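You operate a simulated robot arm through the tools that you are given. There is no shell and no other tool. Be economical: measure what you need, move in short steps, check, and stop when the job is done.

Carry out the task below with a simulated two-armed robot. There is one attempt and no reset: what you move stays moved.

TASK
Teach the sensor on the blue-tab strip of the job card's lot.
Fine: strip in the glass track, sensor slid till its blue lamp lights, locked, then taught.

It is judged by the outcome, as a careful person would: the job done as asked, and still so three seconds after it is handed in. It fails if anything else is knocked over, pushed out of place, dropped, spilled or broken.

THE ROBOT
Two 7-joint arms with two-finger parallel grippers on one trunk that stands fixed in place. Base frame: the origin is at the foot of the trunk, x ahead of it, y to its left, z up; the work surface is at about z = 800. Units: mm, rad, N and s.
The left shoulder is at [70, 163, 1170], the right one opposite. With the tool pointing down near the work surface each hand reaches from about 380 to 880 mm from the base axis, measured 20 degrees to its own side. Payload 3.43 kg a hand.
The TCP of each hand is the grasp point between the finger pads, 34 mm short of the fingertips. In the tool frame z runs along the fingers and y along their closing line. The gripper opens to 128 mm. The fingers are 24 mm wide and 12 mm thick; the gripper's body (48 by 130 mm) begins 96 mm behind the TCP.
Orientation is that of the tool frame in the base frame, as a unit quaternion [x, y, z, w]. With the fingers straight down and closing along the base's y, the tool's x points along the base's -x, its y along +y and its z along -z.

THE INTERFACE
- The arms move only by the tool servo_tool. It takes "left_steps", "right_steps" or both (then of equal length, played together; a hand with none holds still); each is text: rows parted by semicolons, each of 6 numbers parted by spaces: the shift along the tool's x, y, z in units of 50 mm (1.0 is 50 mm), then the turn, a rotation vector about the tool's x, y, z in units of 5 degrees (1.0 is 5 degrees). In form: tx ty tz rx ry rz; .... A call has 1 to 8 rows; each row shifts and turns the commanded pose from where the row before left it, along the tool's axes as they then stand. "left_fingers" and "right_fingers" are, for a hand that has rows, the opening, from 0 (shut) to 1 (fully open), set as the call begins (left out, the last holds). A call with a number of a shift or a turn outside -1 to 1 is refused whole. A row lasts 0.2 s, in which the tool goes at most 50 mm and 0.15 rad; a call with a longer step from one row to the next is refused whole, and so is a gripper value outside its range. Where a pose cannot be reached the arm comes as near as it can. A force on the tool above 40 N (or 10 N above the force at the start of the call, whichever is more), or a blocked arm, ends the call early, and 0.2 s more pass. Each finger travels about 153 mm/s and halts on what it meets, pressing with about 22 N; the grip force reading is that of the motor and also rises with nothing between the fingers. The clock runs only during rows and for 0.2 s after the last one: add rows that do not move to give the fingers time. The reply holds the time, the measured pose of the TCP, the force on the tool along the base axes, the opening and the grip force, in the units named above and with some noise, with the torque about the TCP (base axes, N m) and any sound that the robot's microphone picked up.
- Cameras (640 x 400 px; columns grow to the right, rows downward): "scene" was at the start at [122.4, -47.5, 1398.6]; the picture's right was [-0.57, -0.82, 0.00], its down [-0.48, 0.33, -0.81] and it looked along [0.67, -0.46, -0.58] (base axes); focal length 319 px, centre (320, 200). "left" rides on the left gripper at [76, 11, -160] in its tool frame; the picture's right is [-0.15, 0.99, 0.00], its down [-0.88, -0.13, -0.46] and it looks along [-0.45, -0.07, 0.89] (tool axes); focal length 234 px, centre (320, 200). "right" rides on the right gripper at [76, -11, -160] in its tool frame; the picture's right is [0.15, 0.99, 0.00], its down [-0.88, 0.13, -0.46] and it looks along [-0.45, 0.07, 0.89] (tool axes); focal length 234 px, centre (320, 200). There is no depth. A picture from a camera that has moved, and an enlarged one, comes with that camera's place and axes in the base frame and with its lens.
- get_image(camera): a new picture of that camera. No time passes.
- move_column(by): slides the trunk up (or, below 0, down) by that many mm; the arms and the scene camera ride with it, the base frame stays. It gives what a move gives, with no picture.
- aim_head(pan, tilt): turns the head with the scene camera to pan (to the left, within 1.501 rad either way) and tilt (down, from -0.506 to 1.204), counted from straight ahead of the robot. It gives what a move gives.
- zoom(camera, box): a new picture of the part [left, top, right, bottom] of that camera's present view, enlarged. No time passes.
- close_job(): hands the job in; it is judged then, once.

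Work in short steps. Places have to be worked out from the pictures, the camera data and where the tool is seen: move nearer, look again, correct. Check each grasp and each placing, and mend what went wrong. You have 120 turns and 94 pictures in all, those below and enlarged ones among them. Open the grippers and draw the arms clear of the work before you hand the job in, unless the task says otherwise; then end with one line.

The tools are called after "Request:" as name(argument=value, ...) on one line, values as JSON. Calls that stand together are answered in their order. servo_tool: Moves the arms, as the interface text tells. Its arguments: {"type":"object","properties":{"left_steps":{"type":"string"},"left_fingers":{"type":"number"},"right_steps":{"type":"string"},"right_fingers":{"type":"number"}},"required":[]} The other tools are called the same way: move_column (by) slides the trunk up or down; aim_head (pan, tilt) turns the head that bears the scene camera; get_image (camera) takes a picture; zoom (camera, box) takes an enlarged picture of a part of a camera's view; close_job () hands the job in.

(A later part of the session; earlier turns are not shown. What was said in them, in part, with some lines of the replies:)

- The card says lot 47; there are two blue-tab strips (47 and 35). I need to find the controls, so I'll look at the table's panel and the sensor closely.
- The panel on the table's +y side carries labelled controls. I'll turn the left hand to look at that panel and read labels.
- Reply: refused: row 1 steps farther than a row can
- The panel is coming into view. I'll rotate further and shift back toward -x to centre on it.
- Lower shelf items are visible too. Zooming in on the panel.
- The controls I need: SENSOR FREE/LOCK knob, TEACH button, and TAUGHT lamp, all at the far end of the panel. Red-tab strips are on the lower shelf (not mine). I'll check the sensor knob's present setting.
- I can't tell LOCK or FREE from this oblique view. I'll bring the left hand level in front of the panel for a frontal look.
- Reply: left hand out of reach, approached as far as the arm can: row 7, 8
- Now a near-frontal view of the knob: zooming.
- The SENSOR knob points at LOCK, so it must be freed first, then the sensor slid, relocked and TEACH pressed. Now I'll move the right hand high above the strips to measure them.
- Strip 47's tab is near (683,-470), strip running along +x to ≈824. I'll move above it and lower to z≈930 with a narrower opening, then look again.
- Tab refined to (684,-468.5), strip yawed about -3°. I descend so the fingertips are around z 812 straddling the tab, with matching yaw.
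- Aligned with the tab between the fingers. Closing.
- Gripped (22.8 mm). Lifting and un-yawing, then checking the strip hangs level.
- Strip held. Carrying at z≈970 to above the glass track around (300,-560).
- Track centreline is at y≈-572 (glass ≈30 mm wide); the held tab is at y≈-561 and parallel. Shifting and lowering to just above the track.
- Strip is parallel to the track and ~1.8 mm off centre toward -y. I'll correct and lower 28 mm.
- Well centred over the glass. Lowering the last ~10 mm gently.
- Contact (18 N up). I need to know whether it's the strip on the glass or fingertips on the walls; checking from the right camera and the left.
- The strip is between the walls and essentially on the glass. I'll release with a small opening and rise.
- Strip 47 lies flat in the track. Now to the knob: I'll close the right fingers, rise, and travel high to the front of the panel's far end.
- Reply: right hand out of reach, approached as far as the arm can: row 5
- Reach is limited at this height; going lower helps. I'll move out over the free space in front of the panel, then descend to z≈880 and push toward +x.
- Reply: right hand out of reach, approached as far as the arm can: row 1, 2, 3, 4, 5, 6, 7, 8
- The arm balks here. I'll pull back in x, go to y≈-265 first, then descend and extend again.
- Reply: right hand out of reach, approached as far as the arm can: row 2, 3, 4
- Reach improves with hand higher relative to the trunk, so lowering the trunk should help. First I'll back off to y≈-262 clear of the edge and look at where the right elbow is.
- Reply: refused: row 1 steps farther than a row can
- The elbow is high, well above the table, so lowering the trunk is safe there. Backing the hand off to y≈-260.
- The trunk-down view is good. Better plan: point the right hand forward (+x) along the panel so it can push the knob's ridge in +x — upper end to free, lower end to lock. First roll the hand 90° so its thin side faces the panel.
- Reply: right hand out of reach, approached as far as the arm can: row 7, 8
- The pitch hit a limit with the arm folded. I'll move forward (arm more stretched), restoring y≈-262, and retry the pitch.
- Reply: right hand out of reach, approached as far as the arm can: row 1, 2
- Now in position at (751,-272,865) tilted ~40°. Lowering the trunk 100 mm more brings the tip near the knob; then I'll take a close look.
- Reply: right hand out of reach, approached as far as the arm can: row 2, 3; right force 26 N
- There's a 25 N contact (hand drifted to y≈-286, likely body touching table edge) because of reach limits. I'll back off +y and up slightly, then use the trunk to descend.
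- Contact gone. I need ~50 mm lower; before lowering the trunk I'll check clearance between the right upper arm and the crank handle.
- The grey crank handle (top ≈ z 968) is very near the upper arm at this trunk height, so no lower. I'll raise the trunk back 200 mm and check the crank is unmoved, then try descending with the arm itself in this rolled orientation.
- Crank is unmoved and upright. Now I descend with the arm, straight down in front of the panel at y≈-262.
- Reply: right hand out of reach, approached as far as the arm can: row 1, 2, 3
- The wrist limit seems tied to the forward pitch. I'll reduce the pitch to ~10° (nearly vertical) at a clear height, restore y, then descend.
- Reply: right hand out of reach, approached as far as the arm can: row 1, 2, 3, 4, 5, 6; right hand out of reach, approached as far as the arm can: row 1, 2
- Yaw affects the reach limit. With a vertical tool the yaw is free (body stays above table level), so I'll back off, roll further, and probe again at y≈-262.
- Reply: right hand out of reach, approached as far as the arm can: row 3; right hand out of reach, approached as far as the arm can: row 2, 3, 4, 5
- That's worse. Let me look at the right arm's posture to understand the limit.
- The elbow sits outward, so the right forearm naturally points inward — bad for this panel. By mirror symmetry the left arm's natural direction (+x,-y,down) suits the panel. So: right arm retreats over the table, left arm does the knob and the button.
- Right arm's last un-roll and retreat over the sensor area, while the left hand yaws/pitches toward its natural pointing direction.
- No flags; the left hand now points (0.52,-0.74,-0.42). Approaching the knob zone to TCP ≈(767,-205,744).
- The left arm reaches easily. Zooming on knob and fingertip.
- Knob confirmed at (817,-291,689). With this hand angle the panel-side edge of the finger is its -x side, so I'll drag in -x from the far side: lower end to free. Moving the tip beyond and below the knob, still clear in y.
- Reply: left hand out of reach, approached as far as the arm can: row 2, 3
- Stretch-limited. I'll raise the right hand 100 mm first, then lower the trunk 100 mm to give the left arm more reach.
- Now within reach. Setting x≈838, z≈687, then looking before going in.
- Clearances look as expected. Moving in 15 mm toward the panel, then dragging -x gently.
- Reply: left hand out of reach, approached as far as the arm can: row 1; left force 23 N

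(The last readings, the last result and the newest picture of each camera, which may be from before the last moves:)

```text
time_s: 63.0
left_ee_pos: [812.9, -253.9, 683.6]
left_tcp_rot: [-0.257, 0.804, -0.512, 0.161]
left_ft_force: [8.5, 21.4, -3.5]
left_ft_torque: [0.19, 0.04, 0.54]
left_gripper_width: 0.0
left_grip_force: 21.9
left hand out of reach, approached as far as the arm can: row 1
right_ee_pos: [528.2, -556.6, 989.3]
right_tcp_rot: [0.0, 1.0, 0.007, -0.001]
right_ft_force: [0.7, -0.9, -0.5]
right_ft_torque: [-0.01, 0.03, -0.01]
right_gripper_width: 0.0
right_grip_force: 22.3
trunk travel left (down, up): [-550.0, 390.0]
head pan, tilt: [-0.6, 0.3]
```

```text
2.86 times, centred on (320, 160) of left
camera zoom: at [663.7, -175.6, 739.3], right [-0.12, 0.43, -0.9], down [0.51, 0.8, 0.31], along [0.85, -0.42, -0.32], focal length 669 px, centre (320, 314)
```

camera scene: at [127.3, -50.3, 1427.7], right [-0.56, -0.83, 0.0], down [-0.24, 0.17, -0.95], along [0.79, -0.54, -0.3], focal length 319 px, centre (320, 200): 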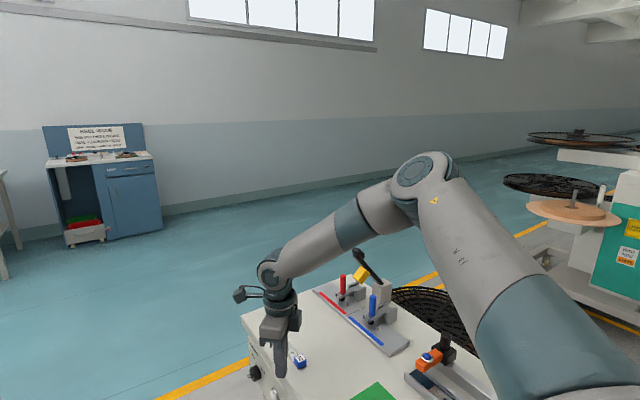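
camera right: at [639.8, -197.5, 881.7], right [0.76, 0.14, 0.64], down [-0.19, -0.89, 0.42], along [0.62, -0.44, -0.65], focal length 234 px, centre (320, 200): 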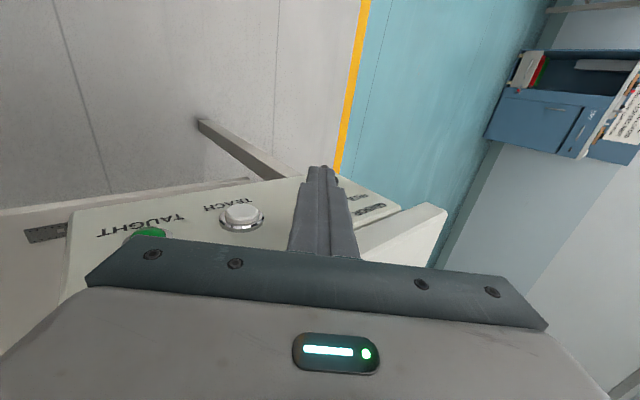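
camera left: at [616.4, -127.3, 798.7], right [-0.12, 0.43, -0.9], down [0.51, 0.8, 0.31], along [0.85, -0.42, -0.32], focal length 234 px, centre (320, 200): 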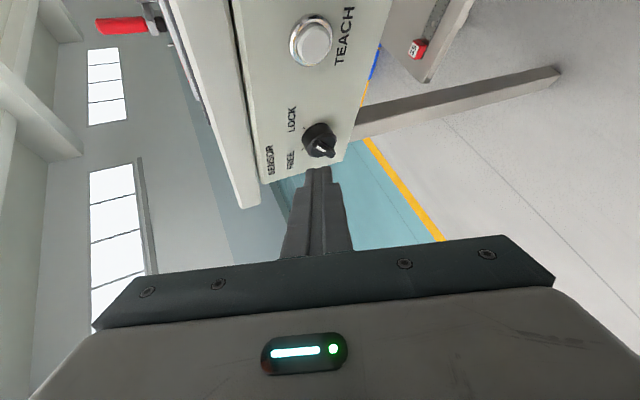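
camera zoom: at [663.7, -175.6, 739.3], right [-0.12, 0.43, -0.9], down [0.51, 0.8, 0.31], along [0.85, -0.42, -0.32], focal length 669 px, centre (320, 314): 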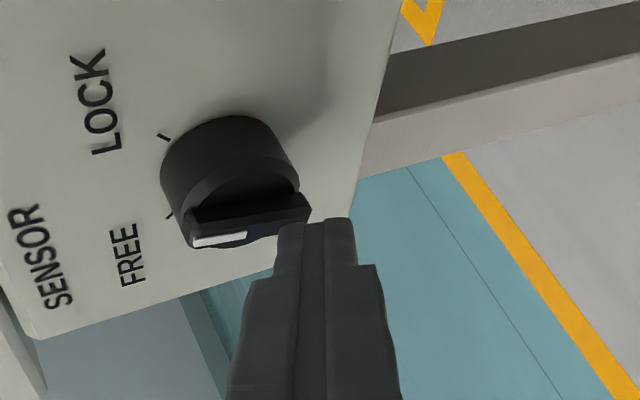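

It's turning — ridge is about vertical now. Continue the drag with slight relief in y.

Request:
servo_tool(left_steps="0.097 0.044 -0.095 0 0 0;0.097 0.044 -0.095 0 0 0;0.114 0.034 -0.073 0 0 0;0 0 0 0 0 0")

Request:
zoom(camera="left", box=[240, 90, 400, 230])

```text
time_s: 64.0
left_ee_pos: [789.1, -255.7, 684.9]
left_tcp_rot: [-0.254, 0.805, -0.512, 0.16]
left_ft_force: [-0.2, -0.2, 0.5]
left_ft_torque: [0.01, -0.01, -0.03]
left_gripper_width: 0.0
left_grip_force: 22.1
right_ee_pos: [527.6, -560.1, 989.3]
right_tcp_rot: [-0.001, 1.0, 0.008, 0.001]
right_ft_force: [-0.2, -0.3, 0.4]
right_ft_torque: [0.0, 0.01, -0.03]
right_gripper_width: 0.0
right_grip_force: 22.1
trunk travel left (down, up): [-550.0, 390.0]
head pan, tilt: [-0.6, 0.3]
```

```text
2.86 times, centred on (320, 160) of left
camera zoom: at [640.9, -176.9, 740.5], right [-0.12, 0.43, -0.9], down [0.52, 0.8, 0.31], along [0.85, -0.43, -0.32], focal length 669 px, centre (320, 314)
```

zoom: 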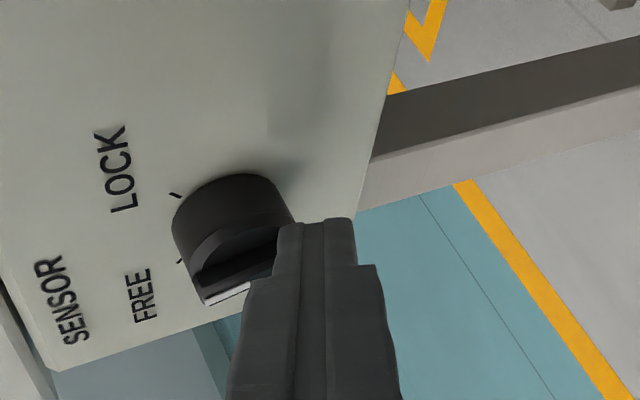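

No force now — the knob may have snapped over. Withdrawing in +y to look.

Request:
servo_tool(left_steps="-0.23 0.14 -0.3 0 0 0;-0.23 0.14 -0.3 0 0 0;-0.23 0.14 -0.3 0 0 0;0 0 0 0 0 0")

Request:
zoom(camera="left", box=[240, 60, 400, 200])

```text
time_s: 65.0
left_ee_pos: [788.9, -193.7, 685.5]
left_tcp_rot: [-0.254, 0.805, -0.511, 0.162]
left_ft_force: [-0.7, -0.4, -0.3]
left_ft_torque: [0.0, 0.02, 0.02]
left_gripper_width: 0.0
left_grip_force: 22.3
right_ee_pos: [527.2, -558.7, 989.1]
right_tcp_rot: [-0.001, 1.0, 0.008, -0.002]
right_ft_force: [0.5, -0.3, -0.1]
right_ft_torque: [0.04, 0.0, 0.03]
right_gripper_width: 0.0
right_grip_force: 22.4
trunk travel left (down, up): [-550.0, 390.0]
head pan, tilt: [-0.6, 0.3]
```

```text
2.86 times, centred on (320, 130) of left
camera zoom: at [640.3, -115.9, 741.0], right [-0.12, 0.43, -0.9], down [0.52, 0.8, 0.31], along [0.85, -0.42, -0.32], focal length 669 px, centre (320, 400)
```

zoom: 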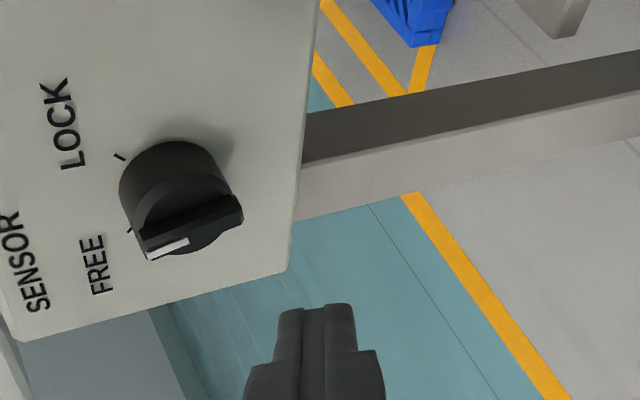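

The pointer is only ~15-20° past vertical toward FREE: the finger slipped off over the ridge's front. I'll repeat a bit lower and deeper, starting from the +x side again.

Request:
servo_tool(left_steps="-0.167 -0.27 0.84 0 0 0;0.178 -0.108 0.23 0 0 0;0.178 -0.108 0.23 0 0 0;0.106 0.032 -0.068 0 0 0;0.106 0.032 -0.068 0 0 0;0 0 0 0 0 0")

Request:
zoom(camera="left", box=[240, 90, 400, 230])

```text
time_s: 66.4
left_ee_pos: [809.9, -254.6, 678.6]
left_tcp_rot: [-0.255, 0.805, -0.511, 0.162]
left_ft_force: [2.4, 5.2, -0.9]
left_ft_torque: [0.13, 0.0, 0.08]
left_gripper_width: 0.1
left_grip_force: 21.8
right_ee_pos: [528.4, -558.0, 989.8]
right_tcp_rot: [0.0, 1.0, 0.008, -0.001]
right_ft_force: [-0.3, -1.8, -0.2]
right_ft_torque: [-0.01, -0.04, 0.0]
right_gripper_width: 0.0
right_grip_force: 21.8
trunk travel left (down, up): [-550.0, 390.0]
head pan, tilt: [-0.6, 0.3]
```

```text
2.86 times, centred on (320, 160) of left
camera zoom: at [661.1, -175.5, 735.2], right [-0.12, 0.43, -0.9], down [0.51, 0.8, 0.31], along [0.85, -0.42, -0.32], focal length 669 px, centre (320, 314)
```

zoom: 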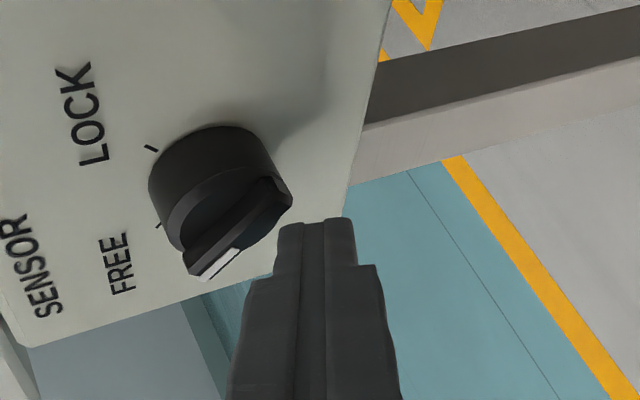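

The ridge is rotating further to FREE. Continue dragging.

Request:
servo_tool(left_steps="0.106 0.032 -0.068 0 0 0;0.106 0.032 -0.068 0 0 0;0.08 0.024 -0.05 0 0 0;0 0 0 0 0 0")

Request:
servo_tool(left_steps="-0.23 0.14 -0.3 0 0 0;-0.23 0.14 -0.3 0 0 0;-0.23 0.14 -0.3 0 0 0;0 0 0 0 0 0")

Request:
zoom(camera="left", box=[240, 60, 400, 200])

```text
time_s: 67.4
left_ee_pos: [790.4, -258.3, 680.4]
left_tcp_rot: [-0.254, 0.805, -0.512, 0.16]
left_ft_force: [-0.9, 0.5, 0.2]
left_ft_torque: [-0.01, -0.06, -0.01]
left_gripper_width: 0.0
left_grip_force: 22.0
right_ee_pos: [527.4, -558.1, 989.0]
right_tcp_rot: [-0.002, 1.0, 0.007, -0.001]
right_ft_force: [-1.2, 0.2, 0.5]
right_ft_torque: [-0.01, 0.03, -0.03]
right_gripper_width: 0.4
right_grip_force: 22.3
trunk travel left (down, up): [-550.0, 390.0]
head pan, tilt: [-0.6, 0.3]
```

```text
time_s: 68.4
left_ee_pos: [790.2, -195.6, 681.7]
left_tcp_rot: [-0.255, 0.804, -0.512, 0.162]
left_ft_force: [-0.3, -0.4, -0.2]
left_ft_torque: [0.02, 0.0, 0.0]
left_gripper_width: 0.0
left_grip_force: 22.0
right_ee_pos: [527.1, -557.6, 988.1]
right_tcp_rot: [-0.001, 1.0, 0.008, -0.002]
right_ft_force: [0.8, -0.3, 0.6]
right_ft_torque: [0.0, -0.02, 0.0]
right_gripper_width: 0.3
right_grip_force: 21.8
trunk travel left (down, up): [-550.0, 390.0]
head pan, tilt: [-0.6, 0.3]
```

```text
2.86 times, centred on (320, 130) of left
camera zoom: at [642.2, -115.7, 736.5], right [-0.12, 0.43, -0.9], down [0.52, 0.8, 0.31], along [0.85, -0.42, -0.32], focal length 669 px, centre (320, 400)
```

zoom: 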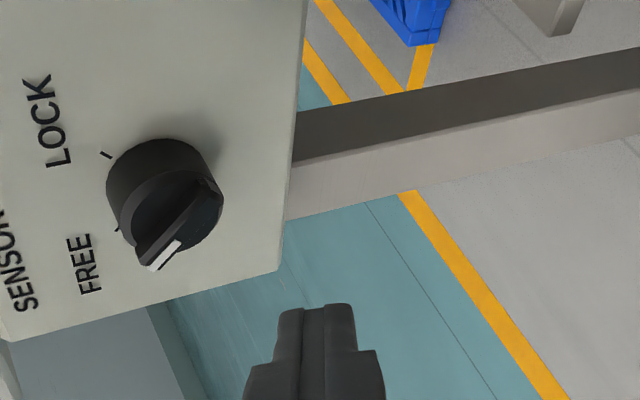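

The pointer is now at 45° on FREE. Next the sensor: look at it from the right hand camera.

Request:
zoom(camera="right", box=[200, 40, 400, 200])

Request:
aim_head(pan=-0.85, tilt=0.6)

Request:
get_image(camera="scene")

```text
2.50 times, centred on (300, 120) of right
camera zoom: at [452.5, -572.3, 1149.1], right [-0.15, 0.99, 0.02], down [0.88, 0.12, 0.46], along [0.45, 0.08, -0.89], focal length 585 px, centre (370, 400)
```

zoom: 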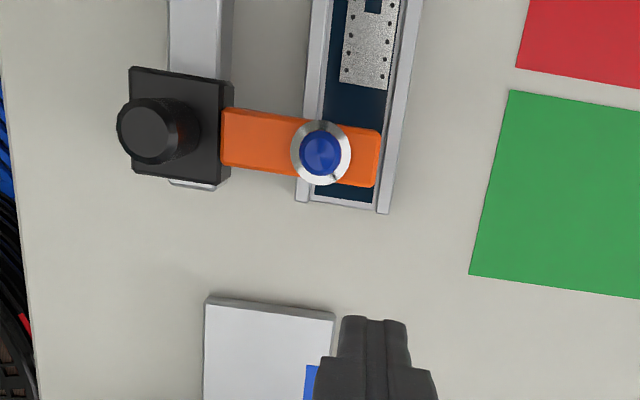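

```text
time_s: 69.2
left_ee_pos: [791.0, -194.7, 680.6]
left_tcp_rot: [-0.255, 0.804, -0.511, 0.161]
left_ft_force: [0.1, 0.3, 0.1]
left_ft_torque: [-0.02, 0.0, -0.01]
left_gripper_width: 0.0
left_grip_force: 21.4
right_ee_pos: [527.3, -558.2, 989.5]
right_tcp_rot: [-0.001, 1.0, 0.008, -0.001]
right_ft_force: [0.3, -0.1, 0.9]
right_ft_torque: [0.0, 0.01, -0.05]
right_gripper_width: 0.0
right_grip_force: 22.1
trunk travel left (down, up): [-550.0, 390.0]
head pan, tilt: [-0.85, 0.6]
```

```text
24 pictures are left
camera scene: at [108.6, -64.0, 1300.4], right [-0.75, -0.66, 0.0], down [-0.37, 0.42, -0.83], along [0.55, -0.62, -0.56], focal length 319 px, centre (320, 200)
```

scene: 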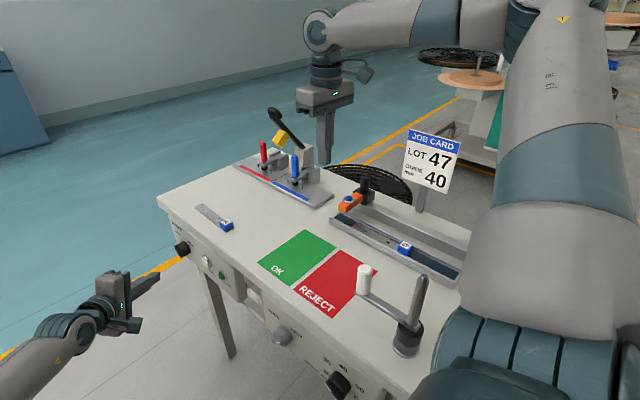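

Sensor post is near (479,-656), top z≈885. I'll bring the right hand above it, opened to ~60 mm, and check alignment.

Request:
servo_tool(right_steps="0.48 -0.8 0 0 0 0;0.48 -0.8 0 0 0 0;0 -0.36 0.5 0 0 0;0 0 0.2 0 0 0", right_fingers=0.47)

Request:
get_image(camera="right")

```text
time_s: 70.2
left_ee_pos: [789.9, -194.6, 682.2]
left_tcp_rot: [-0.254, 0.805, -0.511, 0.161]
left_ft_force: [0.3, -0.5, -0.1]
left_ft_torque: [-0.01, 0.03, 0.02]
left_gripper_width: 0.0
left_grip_force: 21.7
right_ee_pos: [480.9, -655.9, 953.7]
right_tcp_rot: [-0.001, 1.0, 0.008, -0.001]
right_ft_force: [-0.8, -0.3, 0.8]
right_ft_torque: [-0.03, 0.02, -0.01]
right_gripper_width: 60.1
right_grip_force: 0.1
trunk travel left (down, up): [-550.0, 390.0]
head pan, tilt: [-0.85, 0.6]
```

```text
23 pictures are left
camera right: at [405.6, -669.4, 1114.3], right [-0.15, 0.99, 0.02], down [0.88, 0.12, 0.46], along [0.45, 0.08, -0.89], focal length 234 px, centre (320, 200)
```

right: 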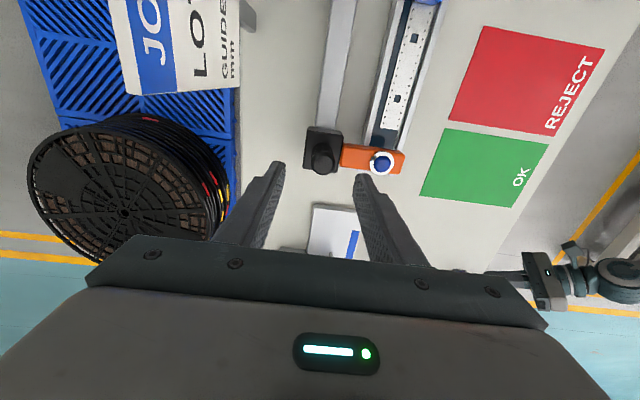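

Post is at (474,-652). Small correction, then descend so fingertips are at z≈855, above the orange arm.

Request:
servo_tool(right_steps="0.14 0.08 0.4 0 0 0;0 0 0.5 0 0 0;0 0 0.37 0 0 0;0 0 0 0 0 0")

Request:
zoom(camera="scene", box=[310, 150, 430, 240])

```text
time_s: 71.3
left_ee_pos: [789.2, -194.3, 683.6]
left_tcp_rot: [-0.254, 0.804, -0.513, 0.161]
left_ft_force: [0.1, 0.2, -0.6]
left_ft_torque: [0.0, 0.03, 0.0]
left_gripper_width: 0.0
left_grip_force: 21.8
right_ee_pos: [473.1, -651.3, 898.6]
right_tcp_rot: [-0.002, 1.0, 0.006, 0.004]
right_ft_force: [-7.3, -0.6, 19.3]
right_ft_torque: [0.54, 0.42, 0.35]
right_gripper_width: 59.7
right_grip_force: 0.1
trunk travel left (down, up): [-550.0, 390.0]
head pan, tilt: [-0.85, 0.6]
stopped in row 4 (right hand): the force on the tool passed its limit at 41 N (the readings are from after the stop); the commanded pose is now the measured one
```

```text
4.44 times, centred on (370, 195) of scene
camera zoom: at [105.7, -63.0, 1300.6], right [-0.75, -0.66, 0.0], down [-0.37, 0.42, -0.83], along [0.55, -0.62, -0.56], focal length 1420 px, centre (98, 222)
```

zoom: 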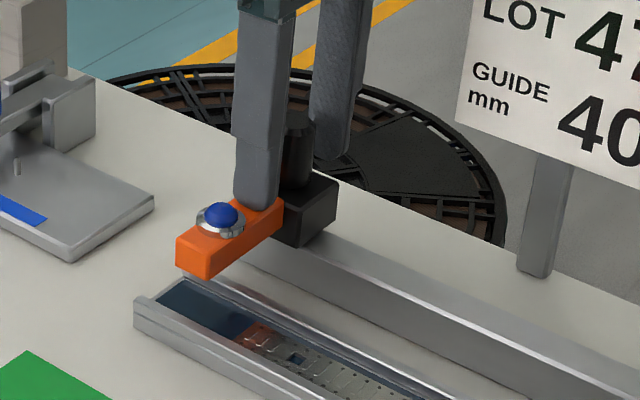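

The fingertip touched the orange arm's top (≈z 865). Raising 5 mm, then closing on the post.

Request:
servo_tool(right_steps="0 0 -0.12 0 0 0;0 0 0 0 0 0")

Request:
servo_tool(right_steps="0 0 0 0 0 0;0 0 0 0 0 0;0 0 0 0 0 0", right_fingers=0)

Request:
zoom(camera="right", box=[240, 60, 440, 220])

```text
time_s: 71.9
left_ee_pos: [790.6, -194.2, 681.1]
left_tcp_rot: [-0.254, 0.805, -0.511, 0.162]
left_ft_force: [0.3, 0.6, -0.4]
left_ft_torque: [0.03, 0.01, -0.02]
left_gripper_width: 0.0
left_grip_force: 22.1
right_ee_pos: [474.1, -649.8, 899.1]
right_tcp_rot: [-0.002, 1.0, 0.007, 0.002]
right_ft_force: [0.1, 0.7, 0.4]
right_ft_torque: [0.01, 0.03, -0.01]
right_gripper_width: 59.9
right_grip_force: 0.0
trunk travel left (down, up): [-550.0, 390.0]
head pan, tilt: [-0.85, 0.6]
```

```text
time_s: 72.7
left_ee_pos: [790.2, -196.1, 680.8]
left_tcp_rot: [-0.254, 0.805, -0.512, 0.162]
left_ft_force: [0.4, 0.2, 0.1]
left_ft_torque: [-0.01, 0.0, -0.01]
left_gripper_width: 0.0
left_grip_force: 22.3
right_ee_pos: [474.4, -652.1, 898.6]
right_tcp_rot: [-0.001, 1.0, 0.006, 0.003]
right_ft_force: [1.0, -14.0, 2.3]
right_ft_torque: [-2.08, 0.25, -0.08]
right_gripper_width: 22.7
right_grip_force: 45.1
trunk travel left (down, up): [-550.0, 390.0]
head pan, tilt: [-0.85, 0.6]
```

```text
2.50 times, centred on (340, 140) of right
camera zoom: at [398.3, -665.7, 1058.5], right [-0.15, 0.99, 0.01], down [0.88, 0.13, 0.46], along [0.46, 0.08, -0.89], focal length 585 px, centre (270, 350)
```

zoom: 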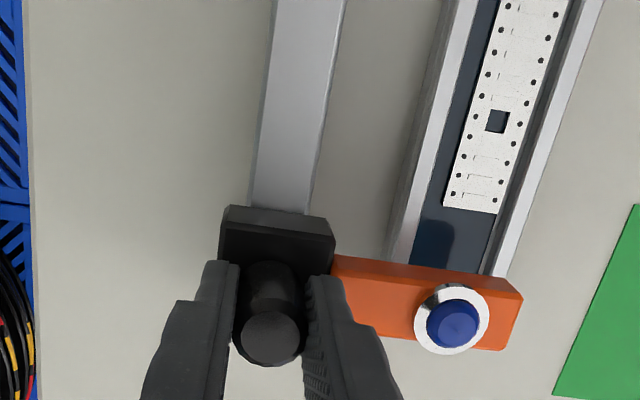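

Post gripped (slightly off-centre in y). I'll slide the carriage in -x by 24 mm, to the strip's end, and check it follows.

Request:
servo_tool(right_steps="0.16 -0.04 0 0 0 0;0.16 0 0 0 0 0;0.16 0 0 0 0 0;0 0 0 0 0 0")

Request:
zoom(camera="right", box=[240, 60, 440, 220])

```text
time_s: 73.7
left_ee_pos: [790.0, -195.7, 681.9]
left_tcp_rot: [-0.255, 0.804, -0.511, 0.162]
left_ft_force: [-0.1, 0.9, -0.1]
left_ft_torque: [0.03, 0.06, 0.01]
left_gripper_width: 0.1
left_grip_force: 22.0
right_ee_pos: [449.8, -653.1, 898.0]
right_tcp_rot: [-0.001, 1.0, 0.007, 0.002]
right_ft_force: [-1.3, -5.5, -0.8]
right_ft_torque: [-1.65, -0.49, 0.05]
right_gripper_width: 22.9
right_grip_force: 44.8
trunk travel left (down, up): [-550.0, 390.0]
head pan, tilt: [-0.85, 0.6]
```

```text
2.50 times, centred on (340, 140) of right
camera zoom: at [374.3, -666.1, 1058.5], right [-0.15, 0.99, 0.01], down [0.88, 0.13, 0.46], along [0.46, 0.08, -0.89], focal length 585 px, centre (270, 350)
```

zoom: 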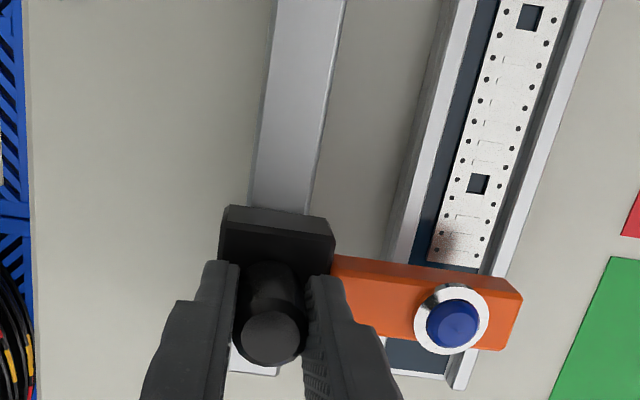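

The carriage slides freely. Next 19 mm.

Request:
servo_tool(right_steps="0.13 0 0 0 0 0;0.13 0 0 0 0 0;0.12 0 0 0 0 0;0 0 0 0 0 0")

Request:
zoom(camera="right", box=[240, 60, 440, 220])

```text
time_s: 74.7
left_ee_pos: [791.0, -194.2, 680.6]
left_tcp_rot: [-0.254, 0.805, -0.511, 0.162]
left_ft_force: [-0.3, -0.3, 0.3]
left_ft_torque: [-0.01, -0.02, 0.01]
left_gripper_width: 0.1
left_grip_force: 22.1
right_ee_pos: [432.2, -653.0, 898.3]
right_tcp_rot: [-0.001, 1.0, 0.006, 0.001]
right_ft_force: [-0.5, -5.7, 2.1]
right_ft_torque: [-1.66, 0.24, -0.07]
right_gripper_width: 22.8
right_grip_force: 45.4
trunk travel left (down, up): [-550.0, 390.0]
head pan, tilt: [-0.85, 0.6]
```

```text
2.50 times, centred on (340, 140) of right
camera zoom: at [356.2, -665.9, 1058.5], right [-0.15, 0.99, 0.01], down [0.88, 0.13, 0.46], along [0.46, 0.08, -0.89], focal length 585 px, centre (270, 350)
```

zoom: 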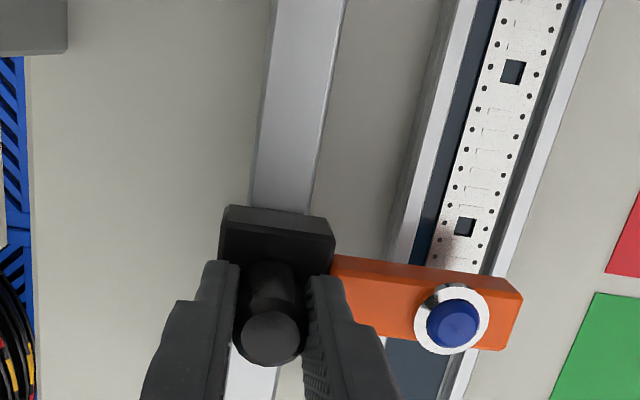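

Lamp still dark. Next to x≈413, over the first square hole.

Request:
servo_tool(right_steps="0.13 0 0 0 0 0;0.13 0 0 0 0 0;0.12 0 0 0 0 0;0 0 0 0 0 0")

Request:
zoom(camera="right", box=[240, 60, 440, 220])

```text
time_s: 75.7
left_ee_pos: [790.5, -194.8, 681.1]
left_tcp_rot: [-0.254, 0.804, -0.512, 0.162]
left_ft_force: [-0.4, -0.4, 0.5]
left_ft_torque: [0.02, 0.0, 0.06]
left_gripper_width: 0.1
left_grip_force: 22.1
right_ee_pos: [411.1, -652.8, 900.1]
right_tcp_rot: [0.0, 1.0, 0.007, 0.004]
right_ft_force: [-0.1, -5.5, 2.7]
right_ft_torque: [-1.74, -0.12, 0.02]
right_gripper_width: 22.7
right_grip_force: 45.0
trunk travel left (down, up): [-550.0, 390.0]
head pan, tilt: [-0.85, 0.6]
```

```text
2.50 times, centred on (340, 140) of right
camera zoom: at [336.0, -666.0, 1058.4], right [-0.15, 0.99, 0.01], down [0.88, 0.13, 0.46], along [0.46, 0.08, -0.89], focal length 585 px, centre (270, 350)
```

zoom: 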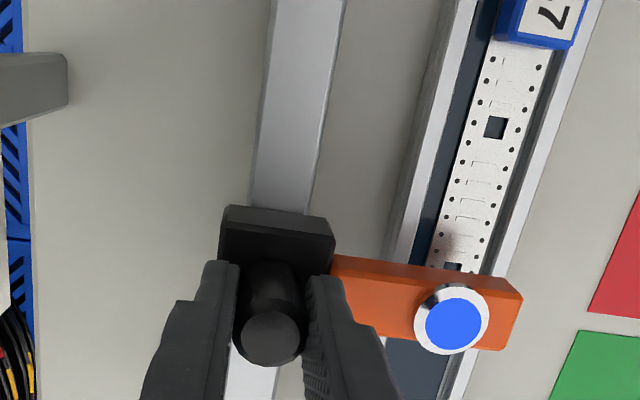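

The blue lamp is lit at x≈411. I keep holding the sensor with the right hand and bring the left finger to the +x side of the knob's upper end to turn it back to LOCK.

Request:
servo_tool(left_steps="-0.145 -0.34 0.197 0 0 0;-0.145 -0.34 0.197 0 0 0;-0.145 -0.34 0.197 0 0 0;0.195 -0.118 0.252 0 0 0;0.195 -0.118 0.252 0 0 0;0.106 0.032 -0.068 0 0 0;0.106 0.032 -0.068 0 0 0;0 0 0 0 0 0")

Request:
zoom(camera="left", box=[240, 90, 400, 230])

```text
time_s: 77.5
left_ee_pos: [824.3, -254.5, 714.2]
left_tcp_rot: [-0.254, 0.805, -0.512, 0.161]
left_ft_force: [-1.6, 0.0, 0.1]
left_ft_torque: [-0.02, -0.01, -0.02]
left_gripper_width: 0.0
left_grip_force: 21.6
right_ee_pos: [411.9, -653.1, 899.5]
right_tcp_rot: [-0.001, 1.0, 0.007, 0.004]
right_ft_force: [1.2, -4.0, 1.1]
right_ft_torque: [-1.7, -0.16, -0.03]
right_gripper_width: 22.7
right_grip_force: 45.0
trunk travel left (down, up): [-550.0, 390.0]
head pan, tilt: [-0.85, 0.6]
```

```text
2.86 times, centred on (320, 160) of left
camera zoom: at [674.8, -176.0, 770.5], right [-0.12, 0.43, -0.9], down [0.52, 0.8, 0.31], along [0.85, -0.42, -0.32], focal length 669 px, centre (320, 314)
```

zoom: 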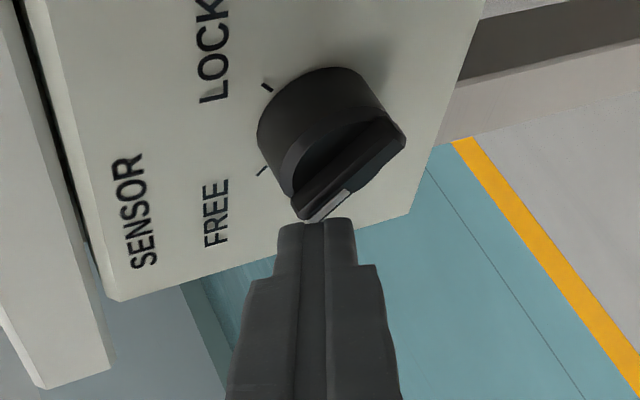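

Finger is in place behind the ridge's upper end. Dragging -x.

Request:
servo_tool(left_steps="0.106 0.032 -0.068 0 0 0;0.106 0.032 -0.068 0 0 0;0.106 0.032 -0.068 0 0 0;0.106 0.032 -0.068 0 0 0;0 0 0 0 0 0")

Request:
zoom(camera="left", box=[240, 90, 400, 230])

```text
time_s: 78.7
left_ee_pos: [797.5, -254.3, 715.3]
left_tcp_rot: [-0.255, 0.804, -0.512, 0.162]
left_ft_force: [-0.1, -0.5, -0.1]
left_ft_torque: [0.03, 0.0, 0.01]
left_gripper_width: 0.0
left_grip_force: 21.7
right_ee_pos: [412.7, -652.1, 899.8]
right_tcp_rot: [-0.001, 1.0, 0.006, 0.004]
right_ft_force: [-0.1, -3.9, 1.1]
right_ft_torque: [-1.62, 0.03, -0.03]
right_gripper_width: 23.1
right_grip_force: 45.2
trunk travel left (down, up): [-550.0, 390.0]
head pan, tilt: [-0.85, 0.6]
```

```text
2.86 times, centred on (320, 160) of left
camera zoom: at [648.6, -175.5, 770.9], right [-0.12, 0.43, -0.9], down [0.52, 0.8, 0.31], along [0.85, -0.42, -0.32], focal length 669 px, centre (320, 314)
```

zoom: 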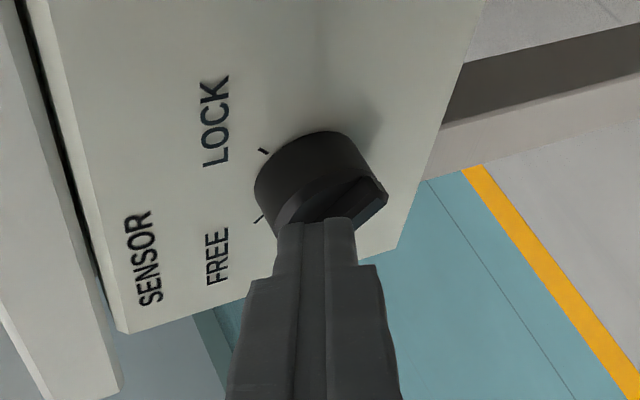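

The ridge seems not fully engaged (no force). I'll back out, return to +x, and repeat ~3 mm deeper.

Request:
servo_tool(left_steps="-0.287 0.173 -0.37 0 0 0;-0.31 -0.092 0.2 0 0 0;-0.31 -0.092 0.2 0 0 0;0.16 -0.1 0.21 0 0 0;0.16 -0.1 0.21 0 0 0;0.106 0.032 -0.068 0 0 0;0.106 0.032 -0.068 0 0 0;0.106 0.032 -0.068 0 0 0")

Request:
zoom(camera="left", box=[240, 90, 400, 230])

```text
time_s: 80.5
left_ee_pos: [819.1, -256.1, 715.7]
left_tcp_rot: [-0.256, 0.803, -0.512, 0.164]
left_ft_force: [9.1, 23.9, 13.3]
left_ft_torque: [-0.21, -0.31, 0.49]
left_gripper_width: 0.0
left_grip_force: 22.3
right_ee_pos: [411.2, -653.3, 899.4]
right_tcp_rot: [-0.001, 1.0, 0.006, 0.003]
right_ft_force: [0.7, -11.9, -8.2]
right_ft_torque: [-1.84, -1.05, 0.13]
right_gripper_width: 23.3
right_grip_force: 44.7
trunk travel left (down, up): [-550.0, 390.0]
head pan, tilt: [-0.85, 0.6]
```

```text
2.86 times, centred on (320, 160) of left
camera zoom: at [669.7, -177.6, 771.2], right [-0.12, 0.42, -0.9], down [0.51, 0.8, 0.31], along [0.85, -0.42, -0.31], focal length 669 px, centre (320, 314)
```

zoom: 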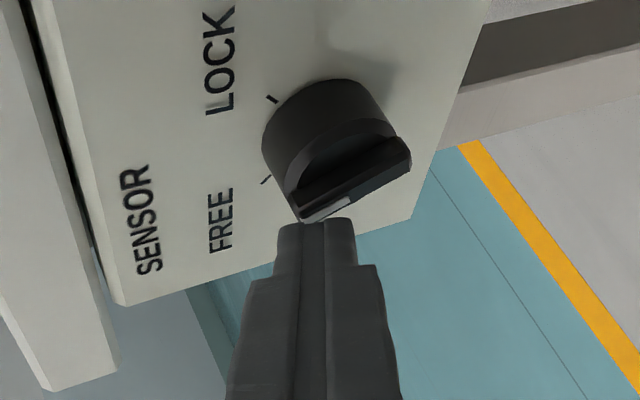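

Force on the ridge and it's turning. Continue, holding depth.

Request:
servo_tool(left_steps="0.104 0.026 -0.055 0 0 0;0.104 0.026 -0.055 0 0 0;0.104 0.026 -0.055 0 0 0;0.104 0.026 -0.055 0 0 0;0 0 0 0 0 0")

Request:
zoom(camera="left", box=[240, 90, 400, 230])

```text
time_s: 81.0
left_ee_pos: [812.3, -256.6, 715.9]
left_tcp_rot: [-0.256, 0.804, -0.511, 0.166]
left_ft_force: [1.2, 11.2, 4.4]
left_ft_torque: [-0.06, -0.1, 0.18]
left_gripper_width: 0.0
left_grip_force: 22.0
right_ee_pos: [408.5, -653.6, 898.6]
right_tcp_rot: [0.001, 1.0, 0.005, 0.002]
right_ft_force: [-1.1, 7.5, -3.2]
right_ft_torque: [-1.86, -0.15, -0.1]
right_gripper_width: 22.9
right_grip_force: 44.9
trunk travel left (down, up): [-550.0, 390.0]
head pan, tilt: [-0.85, 0.6]
stopped in row 2 (left hand): the force on the tool passed its limit at 41 N (the readings are from after the stop); the commanded pose is now the measured one
```

```text
2.86 times, centred on (320, 160) of left
camera zoom: at [661.9, -177.6, 771.2], right [-0.12, 0.43, -0.9], down [0.51, 0.8, 0.31], along [0.85, -0.42, -0.31], focal length 669 px, centre (320, 314)
```

zoom: 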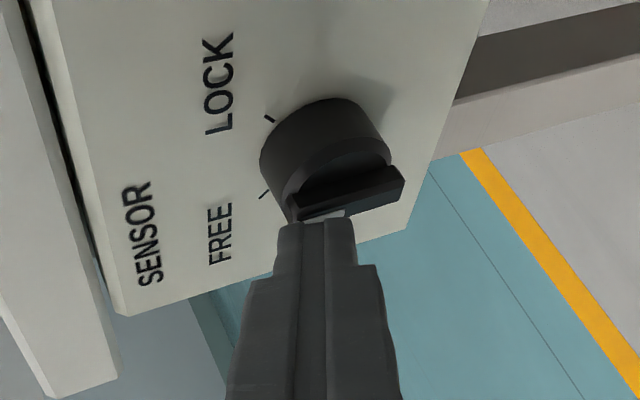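

Ridge is near vertical now; the right hand reads x≈408.5, so I'll recheck the lamp before finishing. First check the lamp.

Request:
zoom(camera="right", box=[280, 100, 440, 220])

```text
3.33 times, centred on (360, 160) of right
camera zoom: at [332.7, -665.3, 1058.6], right [-0.15, 0.99, 0.01], down [0.88, 0.12, 0.46], along [0.45, 0.08, -0.89], focal length 781 px, centre (187, 333)
```

zoom: 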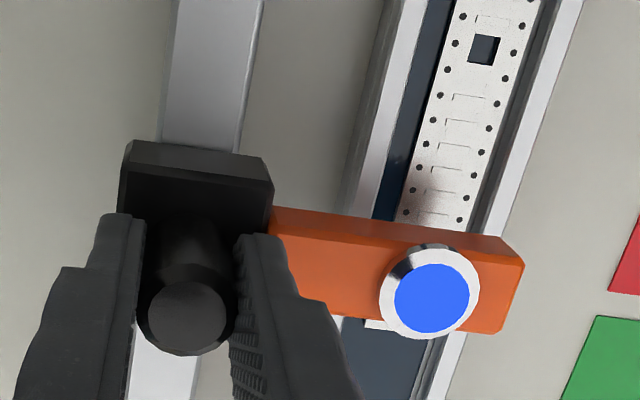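

Lamp still lit. Continue turning the knob.

Request:
servo_tool(left_steps="0.1 0.032 -0.068 0 0 0;0.1 0.035 -0.072 0 0 0;0.1 0.032 -0.068 0 0 0;0.08 0.024 -0.055 0 0 0;0 0 0 0 0 0")

Request:
zoom(camera="left", box=[240, 90, 400, 230])

```text
time_s: 82.2
left_ee_pos: [785.9, -254.6, 717.2]
left_tcp_rot: [-0.256, 0.804, -0.512, 0.164]
left_ft_force: [0.9, -0.2, 1.2]
left_ft_torque: [0.0, 0.02, 0.01]
left_gripper_width: 0.0
left_grip_force: 22.2
right_ee_pos: [409.7, -652.8, 899.7]
right_tcp_rot: [0.0, 1.0, 0.005, 0.001]
right_ft_force: [-3.2, 14.5, -3.4]
right_ft_torque: [-1.24, -0.08, -0.01]
right_gripper_width: 23.1
right_grip_force: 45.2
trunk travel left (down, up): [-550.0, 390.0]
head pan, tilt: [-0.85, 0.6]
```

```text
2.86 times, centred on (320, 160) of left
camera zoom: at [636.4, -177.5, 771.5], right [-0.12, 0.43, -0.9], down [0.51, 0.8, 0.31], along [0.85, -0.42, -0.32], focal length 669 px, centre (320, 314)
```

zoom: 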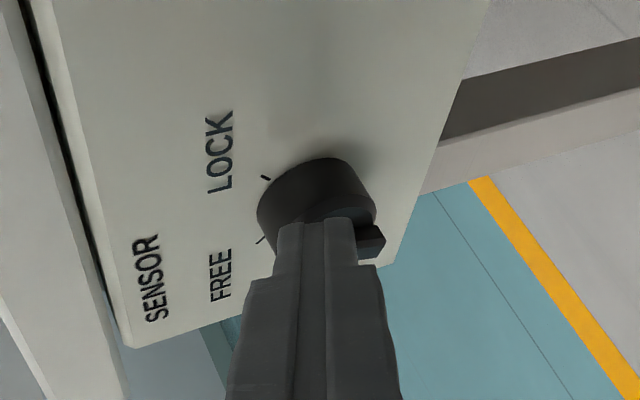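

Withdrawing to see where the pointer ended.

Request:
servo_tool(left_steps="-0.23 0.14 -0.3 0 0 0;-0.23 0.14 -0.3 0 0 0;-0.23 0.14 -0.3 0 0 0;0 0 0 0 0 0")

Request:
zoom(camera="left", box=[240, 60, 400, 200])

```text
time_s: 83.2
left_ee_pos: [785.5, -195.6, 715.5]
left_tcp_rot: [-0.255, 0.804, -0.512, 0.164]
left_ft_force: [0.8, 0.1, -0.5]
left_ft_torque: [0.01, 0.0, 0.01]
left_gripper_width: 0.0
left_grip_force: 22.2
right_ee_pos: [410.8, -652.5, 899.9]
right_tcp_rot: [0.0, 1.0, 0.006, 0.002]
right_ft_force: [-3.6, 15.5, -4.7]
right_ft_torque: [-1.34, 0.29, -0.06]
right_gripper_width: 22.8
right_grip_force: 45.0
trunk travel left (down, up): [-550.0, 390.0]
head pan, tilt: [-0.85, 0.6]
```

```text
2.86 times, centred on (320, 130) of left
camera zoom: at [636.6, -117.1, 770.9], right [-0.12, 0.43, -0.9], down [0.51, 0.8, 0.31], along [0.85, -0.42, -0.32], focal length 669 px, centre (320, 400)
```

zoom: 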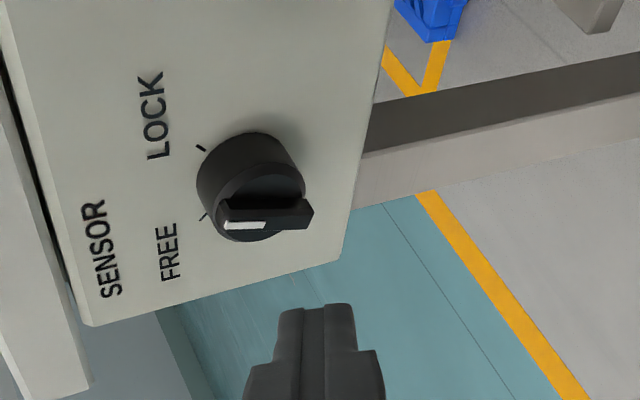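

The pointer is ~10° past vertical toward LOCK; it slipped again near mid-turn. Repeat the second pass from the +x side, deeper.

Request:
servo_tool(left_steps="-0.112 -0.187 0.436 0 0 0;-0.112 -0.187 0.436 0 0 0;0.172 -0.105 0.222 0 0 0;0.172 -0.105 0.222 0 0 0;0.103 0.026 -0.056 0 0 0;0.103 0.026 -0.056 0 0 0;0 0 0 0 0 0")

Request:
servo_tool(left_steps="0.103 0.026 -0.056 0 0 0;0.103 0.026 -0.056 0 0 0;0 0 0 0 0 0")

Request:
zoom(camera="left", box=[240, 90, 400, 230])

```text
time_s: 84.8
left_ee_pos: [811.4, -254.8, 713.1]
left_tcp_rot: [-0.257, 0.804, -0.511, 0.163]
left_ft_force: [-0.7, 16.7, 1.8]
left_ft_torque: [0.06, 0.0, 0.09]
left_gripper_width: 0.0
left_grip_force: 22.3
right_ee_pos: [410.6, -653.8, 900.1]
right_tcp_rot: [0.0, 1.0, 0.004, 0.002]
right_ft_force: [1.0, 9.7, -11.0]
right_ft_torque: [-1.31, -0.18, 0.13]
right_gripper_width: 22.9
right_grip_force: 45.1
trunk travel left (down, up): [-550.0, 390.0]
head pan, tilt: [-0.85, 0.6]
```

```text
time_s: 85.7
left_ee_pos: [798.7, -258.9, 713.1]
left_tcp_rot: [-0.255, 0.804, -0.511, 0.164]
left_ft_force: [-6.5, 30.9, 12.7]
left_ft_torque: [0.14, 0.05, 0.05]
left_gripper_width: 0.2
left_grip_force: 22.0
right_ee_pos: [411.3, -652.8, 898.2]
right_tcp_rot: [0.001, 1.0, 0.004, 0.002]
right_ft_force: [13.7, 5.4, -14.7]
right_ft_torque: [-1.58, 0.95, -0.11]
right_gripper_width: 23.0
right_grip_force: 45.4
trunk travel left (down, up): [-550.0, 390.0]
head pan, tilt: [-0.85, 0.6]
```

```text
2.86 times, centred on (320, 160) of left
camera zoom: at [649.6, -180.0, 769.0], right [-0.12, 0.43, -0.9], down [0.51, 0.8, 0.31], along [0.85, -0.42, -0.32], focal length 669 px, centre (320, 314)
```

zoom: 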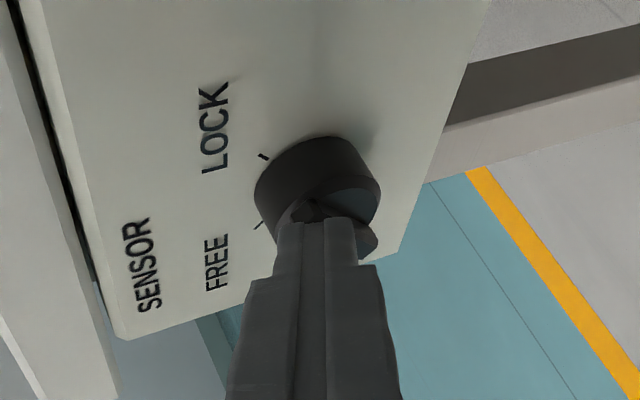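

Nearly at LOCK. A bit more with slight relief in y, then withdraw and look.

Request:
servo_tool(left_steps="0.095 0.032 -0.066 0 0 0;0.095 0.032 -0.066 0 0 0;0 0 0 0 0 0")

Request:
servo_tool(left_steps="-0.23 0.14 -0.3 0 0 0;-0.23 0.14 -0.3 0 0 0;-0.23 0.14 -0.3 0 0 0;0 0 0 0 0 0")

Request:
zoom(camera="left", box=[240, 60, 400, 200])

```text
time_s: 86.5
left_ee_pos: [786.3, -259.3, 713.4]
left_tcp_rot: [-0.256, 0.803, -0.512, 0.163]
left_ft_force: [-0.7, -1.2, -0.2]
left_ft_torque: [0.0, -0.02, 0.01]
left_gripper_width: 0.1
left_grip_force: 21.6
right_ee_pos: [409.3, -653.5, 899.2]
right_tcp_rot: [0.0, 1.0, 0.005, 0.002]
right_ft_force: [-2.9, 15.6, -4.9]
right_ft_torque: [-1.11, -0.97, 0.05]
right_gripper_width: 22.8
right_grip_force: 45.5
trunk travel left (down, up): [-550.0, 390.0]
head pan, tilt: [-0.85, 0.6]
```

```text
time_s: 87.5
left_ee_pos: [785.7, -197.8, 714.5]
left_tcp_rot: [-0.255, 0.804, -0.512, 0.164]
left_ft_force: [0.8, -0.8, 0.5]
left_ft_torque: [0.0, 0.01, 0.01]
left_gripper_width: 0.0
left_grip_force: 22.0
right_ee_pos: [409.9, -653.5, 899.3]
right_tcp_rot: [0.0, 1.0, 0.005, 0.001]
right_ft_force: [-0.7, 16.4, -3.5]
right_ft_torque: [-1.3, 0.15, -0.04]
right_gripper_width: 23.0
right_grip_force: 45.1
trunk travel left (down, up): [-550.0, 390.0]
head pan, tilt: [-0.85, 0.6]
```

```text
2.86 times, centred on (320, 130) of left
camera zoom: at [637.3, -119.5, 770.5], right [-0.12, 0.43, -0.9], down [0.51, 0.8, 0.31], along [0.85, -0.42, -0.32], focal length 669 px, centre (320, 400)
```

zoom: 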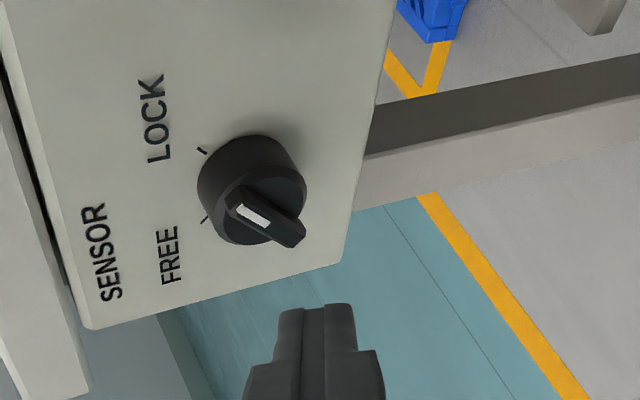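

Pointer is at LOCK (~46°). Now I release the post (small opening) and raise the right hand, while the left moves in front of the TEACH button; then check the lamp.

Request:
servo_tool(right_steps="0 0 0 0 0 0;0 0 0 0 0 0;0 0 -0.4 0 0 0;0 0 -0.8 0 0 0;0 0 -0.4 0 0 0", right_fingers=0.32, left_steps="0.815 0.215 -0.305 0 0 0;0.815 0.215 -0.305 0 0 0;0 0 0 0 0 0;0 0 0 0 0 0;0 0 0 0 0 0")

Request:
get_image(camera="right")

Request:
get_image(camera="left")

```text
time_s: 88.7
left_ee_pos: [696.2, -216.9, 708.5]
left_tcp_rot: [-0.255, 0.804, -0.511, 0.163]
left_ft_force: [0.8, -0.7, 0.0]
left_ft_torque: [-0.02, 0.02, 0.01]
left_gripper_width: 0.0
left_grip_force: 22.3
right_ee_pos: [410.4, -656.7, 976.6]
right_tcp_rot: [-0.001, 1.0, 0.006, 0.003]
right_ft_force: [-0.1, 0.7, -0.9]
right_ft_torque: [-0.01, 0.02, -0.01]
right_gripper_width: 41.1
right_grip_force: 0.1
trunk travel left (down, up): [-550.0, 390.0]
head pan, tilt: [-0.85, 0.6]
```

```text
8 pictures are left
camera right: at [334.7, -669.0, 1137.7], right [-0.15, 0.99, 0.01], down [0.88, 0.12, 0.46], along [0.46, 0.08, -0.89], focal length 234 px, centre (320, 200)
```

right: 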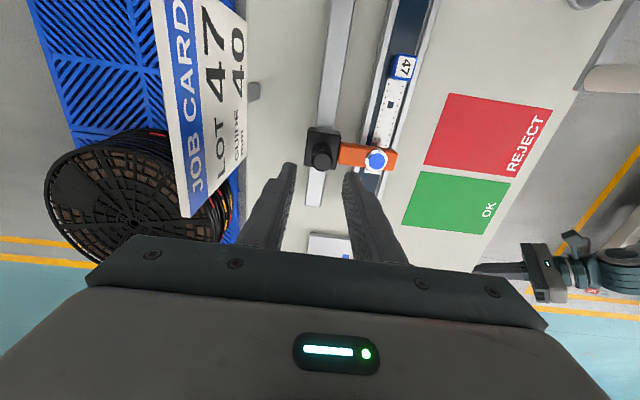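

```text
7 pictures are left
camera left: at [547.4, -139.1, 763.4], right [-0.12, 0.43, -0.9], down [0.51, 0.8, 0.31], along [0.85, -0.42, -0.32], focal length 234 px, centre (320, 200)
```

left: 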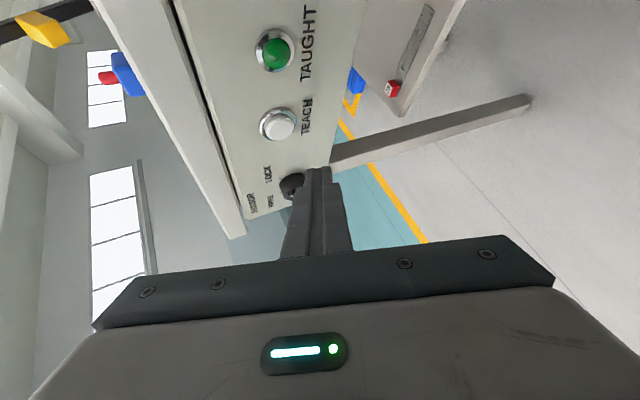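

The lamp stays lit with the sensor released and locked. TEACH is around (703,-303,705). Pressing straight along -y with the fingertip, gently at the end.

Request:
servo_tool(left_steps="0.233 -0.096 0.206 0 0 0;0.184 -0.111 0.237 0 0 0;0.12 -0.072 0.154 0 0 0;0.046 -0.028 0.059 0 0 0;0.046 -0.028 0.059 0 0 0;0.046 -0.028 0.059 0 0 0;0.046 -0.028 0.059 0 0 0;0 0 0 0 0 0")

Request:
zoom(camera="left", box=[220, 40, 400, 220])

```text
time_s: 90.5
left_ee_pos: [694.5, -275.5, 707.4]
left_tcp_rot: [-0.256, 0.804, -0.511, 0.164]
left_ft_force: [-0.3, 2.6, -0.1]
left_ft_torque: [0.04, 0.0, 0.03]
left_gripper_width: 0.1
left_grip_force: 22.0
right_ee_pos: [409.8, -657.6, 979.0]
right_tcp_rot: [-0.001, 1.0, 0.006, 0.002]
right_ft_force: [0.1, 0.1, -0.8]
right_ft_torque: [0.0, 0.01, -0.02]
right_gripper_width: 41.0
right_grip_force: 0.0
trunk travel left (down, up): [-550.0, 390.0]
head pan, tilt: [-0.85, 0.6]
heard: click
```

```text
2.22 times, centred on (310, 130) of left
camera zoom: at [545.7, -197.1, 762.5], right [-0.12, 0.43, -0.9], down [0.51, 0.8, 0.31], along [0.85, -0.42, -0.32], focal length 520 px, centre (342, 356)
```

zoom: 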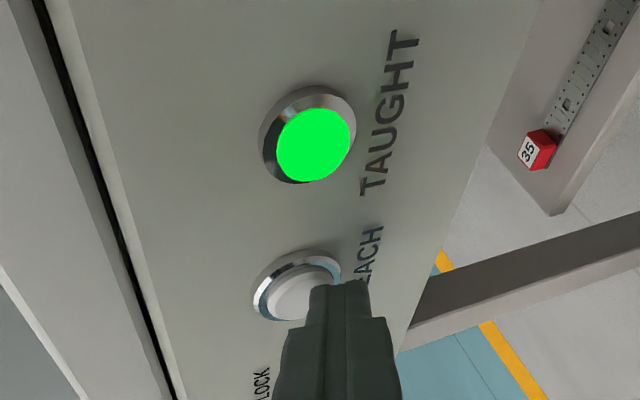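

Click heard and TAUGHT is lit green. Withdrawing the left hand in +y, and raising the right hand clear; opening the grippers.

Request:
servo_tool(left_steps="-0.4 0.24 -0.51 0 0 0;-0.4 0.24 -0.51 0 0 0;-0.4 0.24 -0.51 0 0 0;-0.4 0.24 -0.51 0 0 0", right_steps="0 0 -0.7 0 0 0;0 0 -0.7 0 0 0;0 0 -0.7 0 0 0;0 0 0 0 0 0")

Request:
servo_tool(left_steps="0.6 0 -0.6 0 0 0;0.6 0 -0.6 0 0 0;0 0 0 0 0 0;0 0 0 0 0 0;0 0 0 0 0 0", right_steps="0 0.6 -0.5 0 0 0;0 0.6 0 0 0 0;0 0 0 0 0 0;0 0 0 0 0 0;0 0 0 0 0 0", left_fingers=1, right_fingers=1)

Request:
get_image(camera="left")

Request:
get_image(camera="scene")

Request:
get_image(camera="right")

```text
time_s: 91.5
left_ee_pos: [695.0, -136.2, 709.4]
left_tcp_rot: [-0.255, 0.804, -0.511, 0.164]
left_ft_force: [-1.0, 0.4, 0.2]
left_ft_torque: [0.01, -0.02, 0.02]
left_gripper_width: 0.1
left_grip_force: 22.3
right_ee_pos: [408.6, -656.9, 1083.9]
right_tcp_rot: [-0.001, 1.0, 0.006, 0.003]
right_ft_force: [0.8, -0.2, -0.4]
right_ft_torque: [-0.01, 0.0, -0.04]
right_gripper_width: 41.0
right_grip_force: 0.0
trunk travel left (down, up): [-550.0, 390.0]
head pan, tilt: [-0.85, 0.6]
```

```text
time_s: 92.7
left_ee_pos: [615.9, -125.2, 733.2]
left_tcp_rot: [-0.255, 0.804, -0.511, 0.163]
left_ft_force: [-0.1, 0.1, 0.0]
left_ft_torque: [0.0, 0.01, -0.01]
left_gripper_width: 127.8
left_grip_force: 0.0
right_ee_pos: [408.9, -597.1, 1107.0]
right_tcp_rot: [0.0, 1.0, 0.006, 0.003]
right_ft_force: [0.5, 0.7, 0.2]
right_ft_torque: [-0.02, -0.01, 0.0]
right_gripper_width: 127.8
right_grip_force: 0.2
trunk travel left (down, up): [-550.0, 390.0]
head pan, tilt: [-0.85, 0.6]
```

```text
5 pictures are left
camera left: at [466.6, -47.6, 789.2], right [-0.12, 0.43, -0.9], down [0.51, 0.8, 0.31], along [0.85, -0.42, -0.32], focal length 234 px, centre (320, 200)
```

left: 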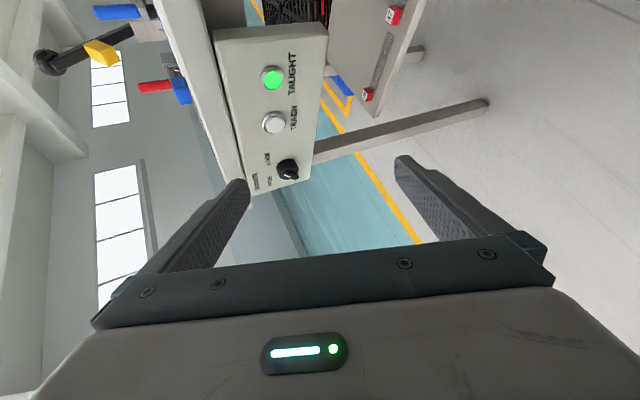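

```text
4 pictures are left
camera scene: at [108.7, -64.2, 1300.3], right [-0.75, -0.66, 0.0], down [-0.37, 0.42, -0.82], along [0.54, -0.62, -0.57], focal length 319 px, centre (320, 200)
```

scene: 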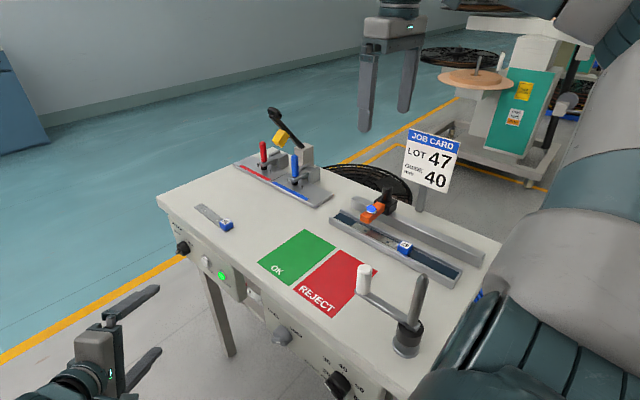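

```text
3 pictures are left
camera right: at [332.9, -610.5, 1267.7], right [-0.15, 0.99, 0.01], down [0.88, 0.12, 0.46], along [0.45, 0.08, -0.89], focal length 234 px, centre (320, 200)
```

right: 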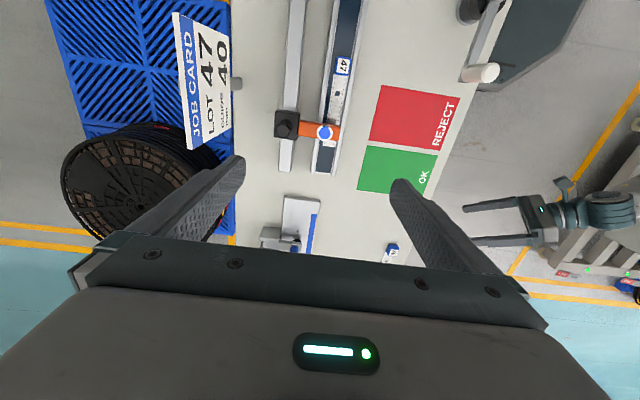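

Everything checks out: strip 47 is in the track, the sensor lamp is lit, the knob points at LOCK, TAUGHT is lit, and both hands are open and clear. Handing in.

Request:
close_job()

```text
The job is handed in.
```

The sensor is taught on the blue-tab lot 47 strip: the strip is in the glass track, the sensor is locked with its blue lamp lit, and the TAUGHT lamp is on.
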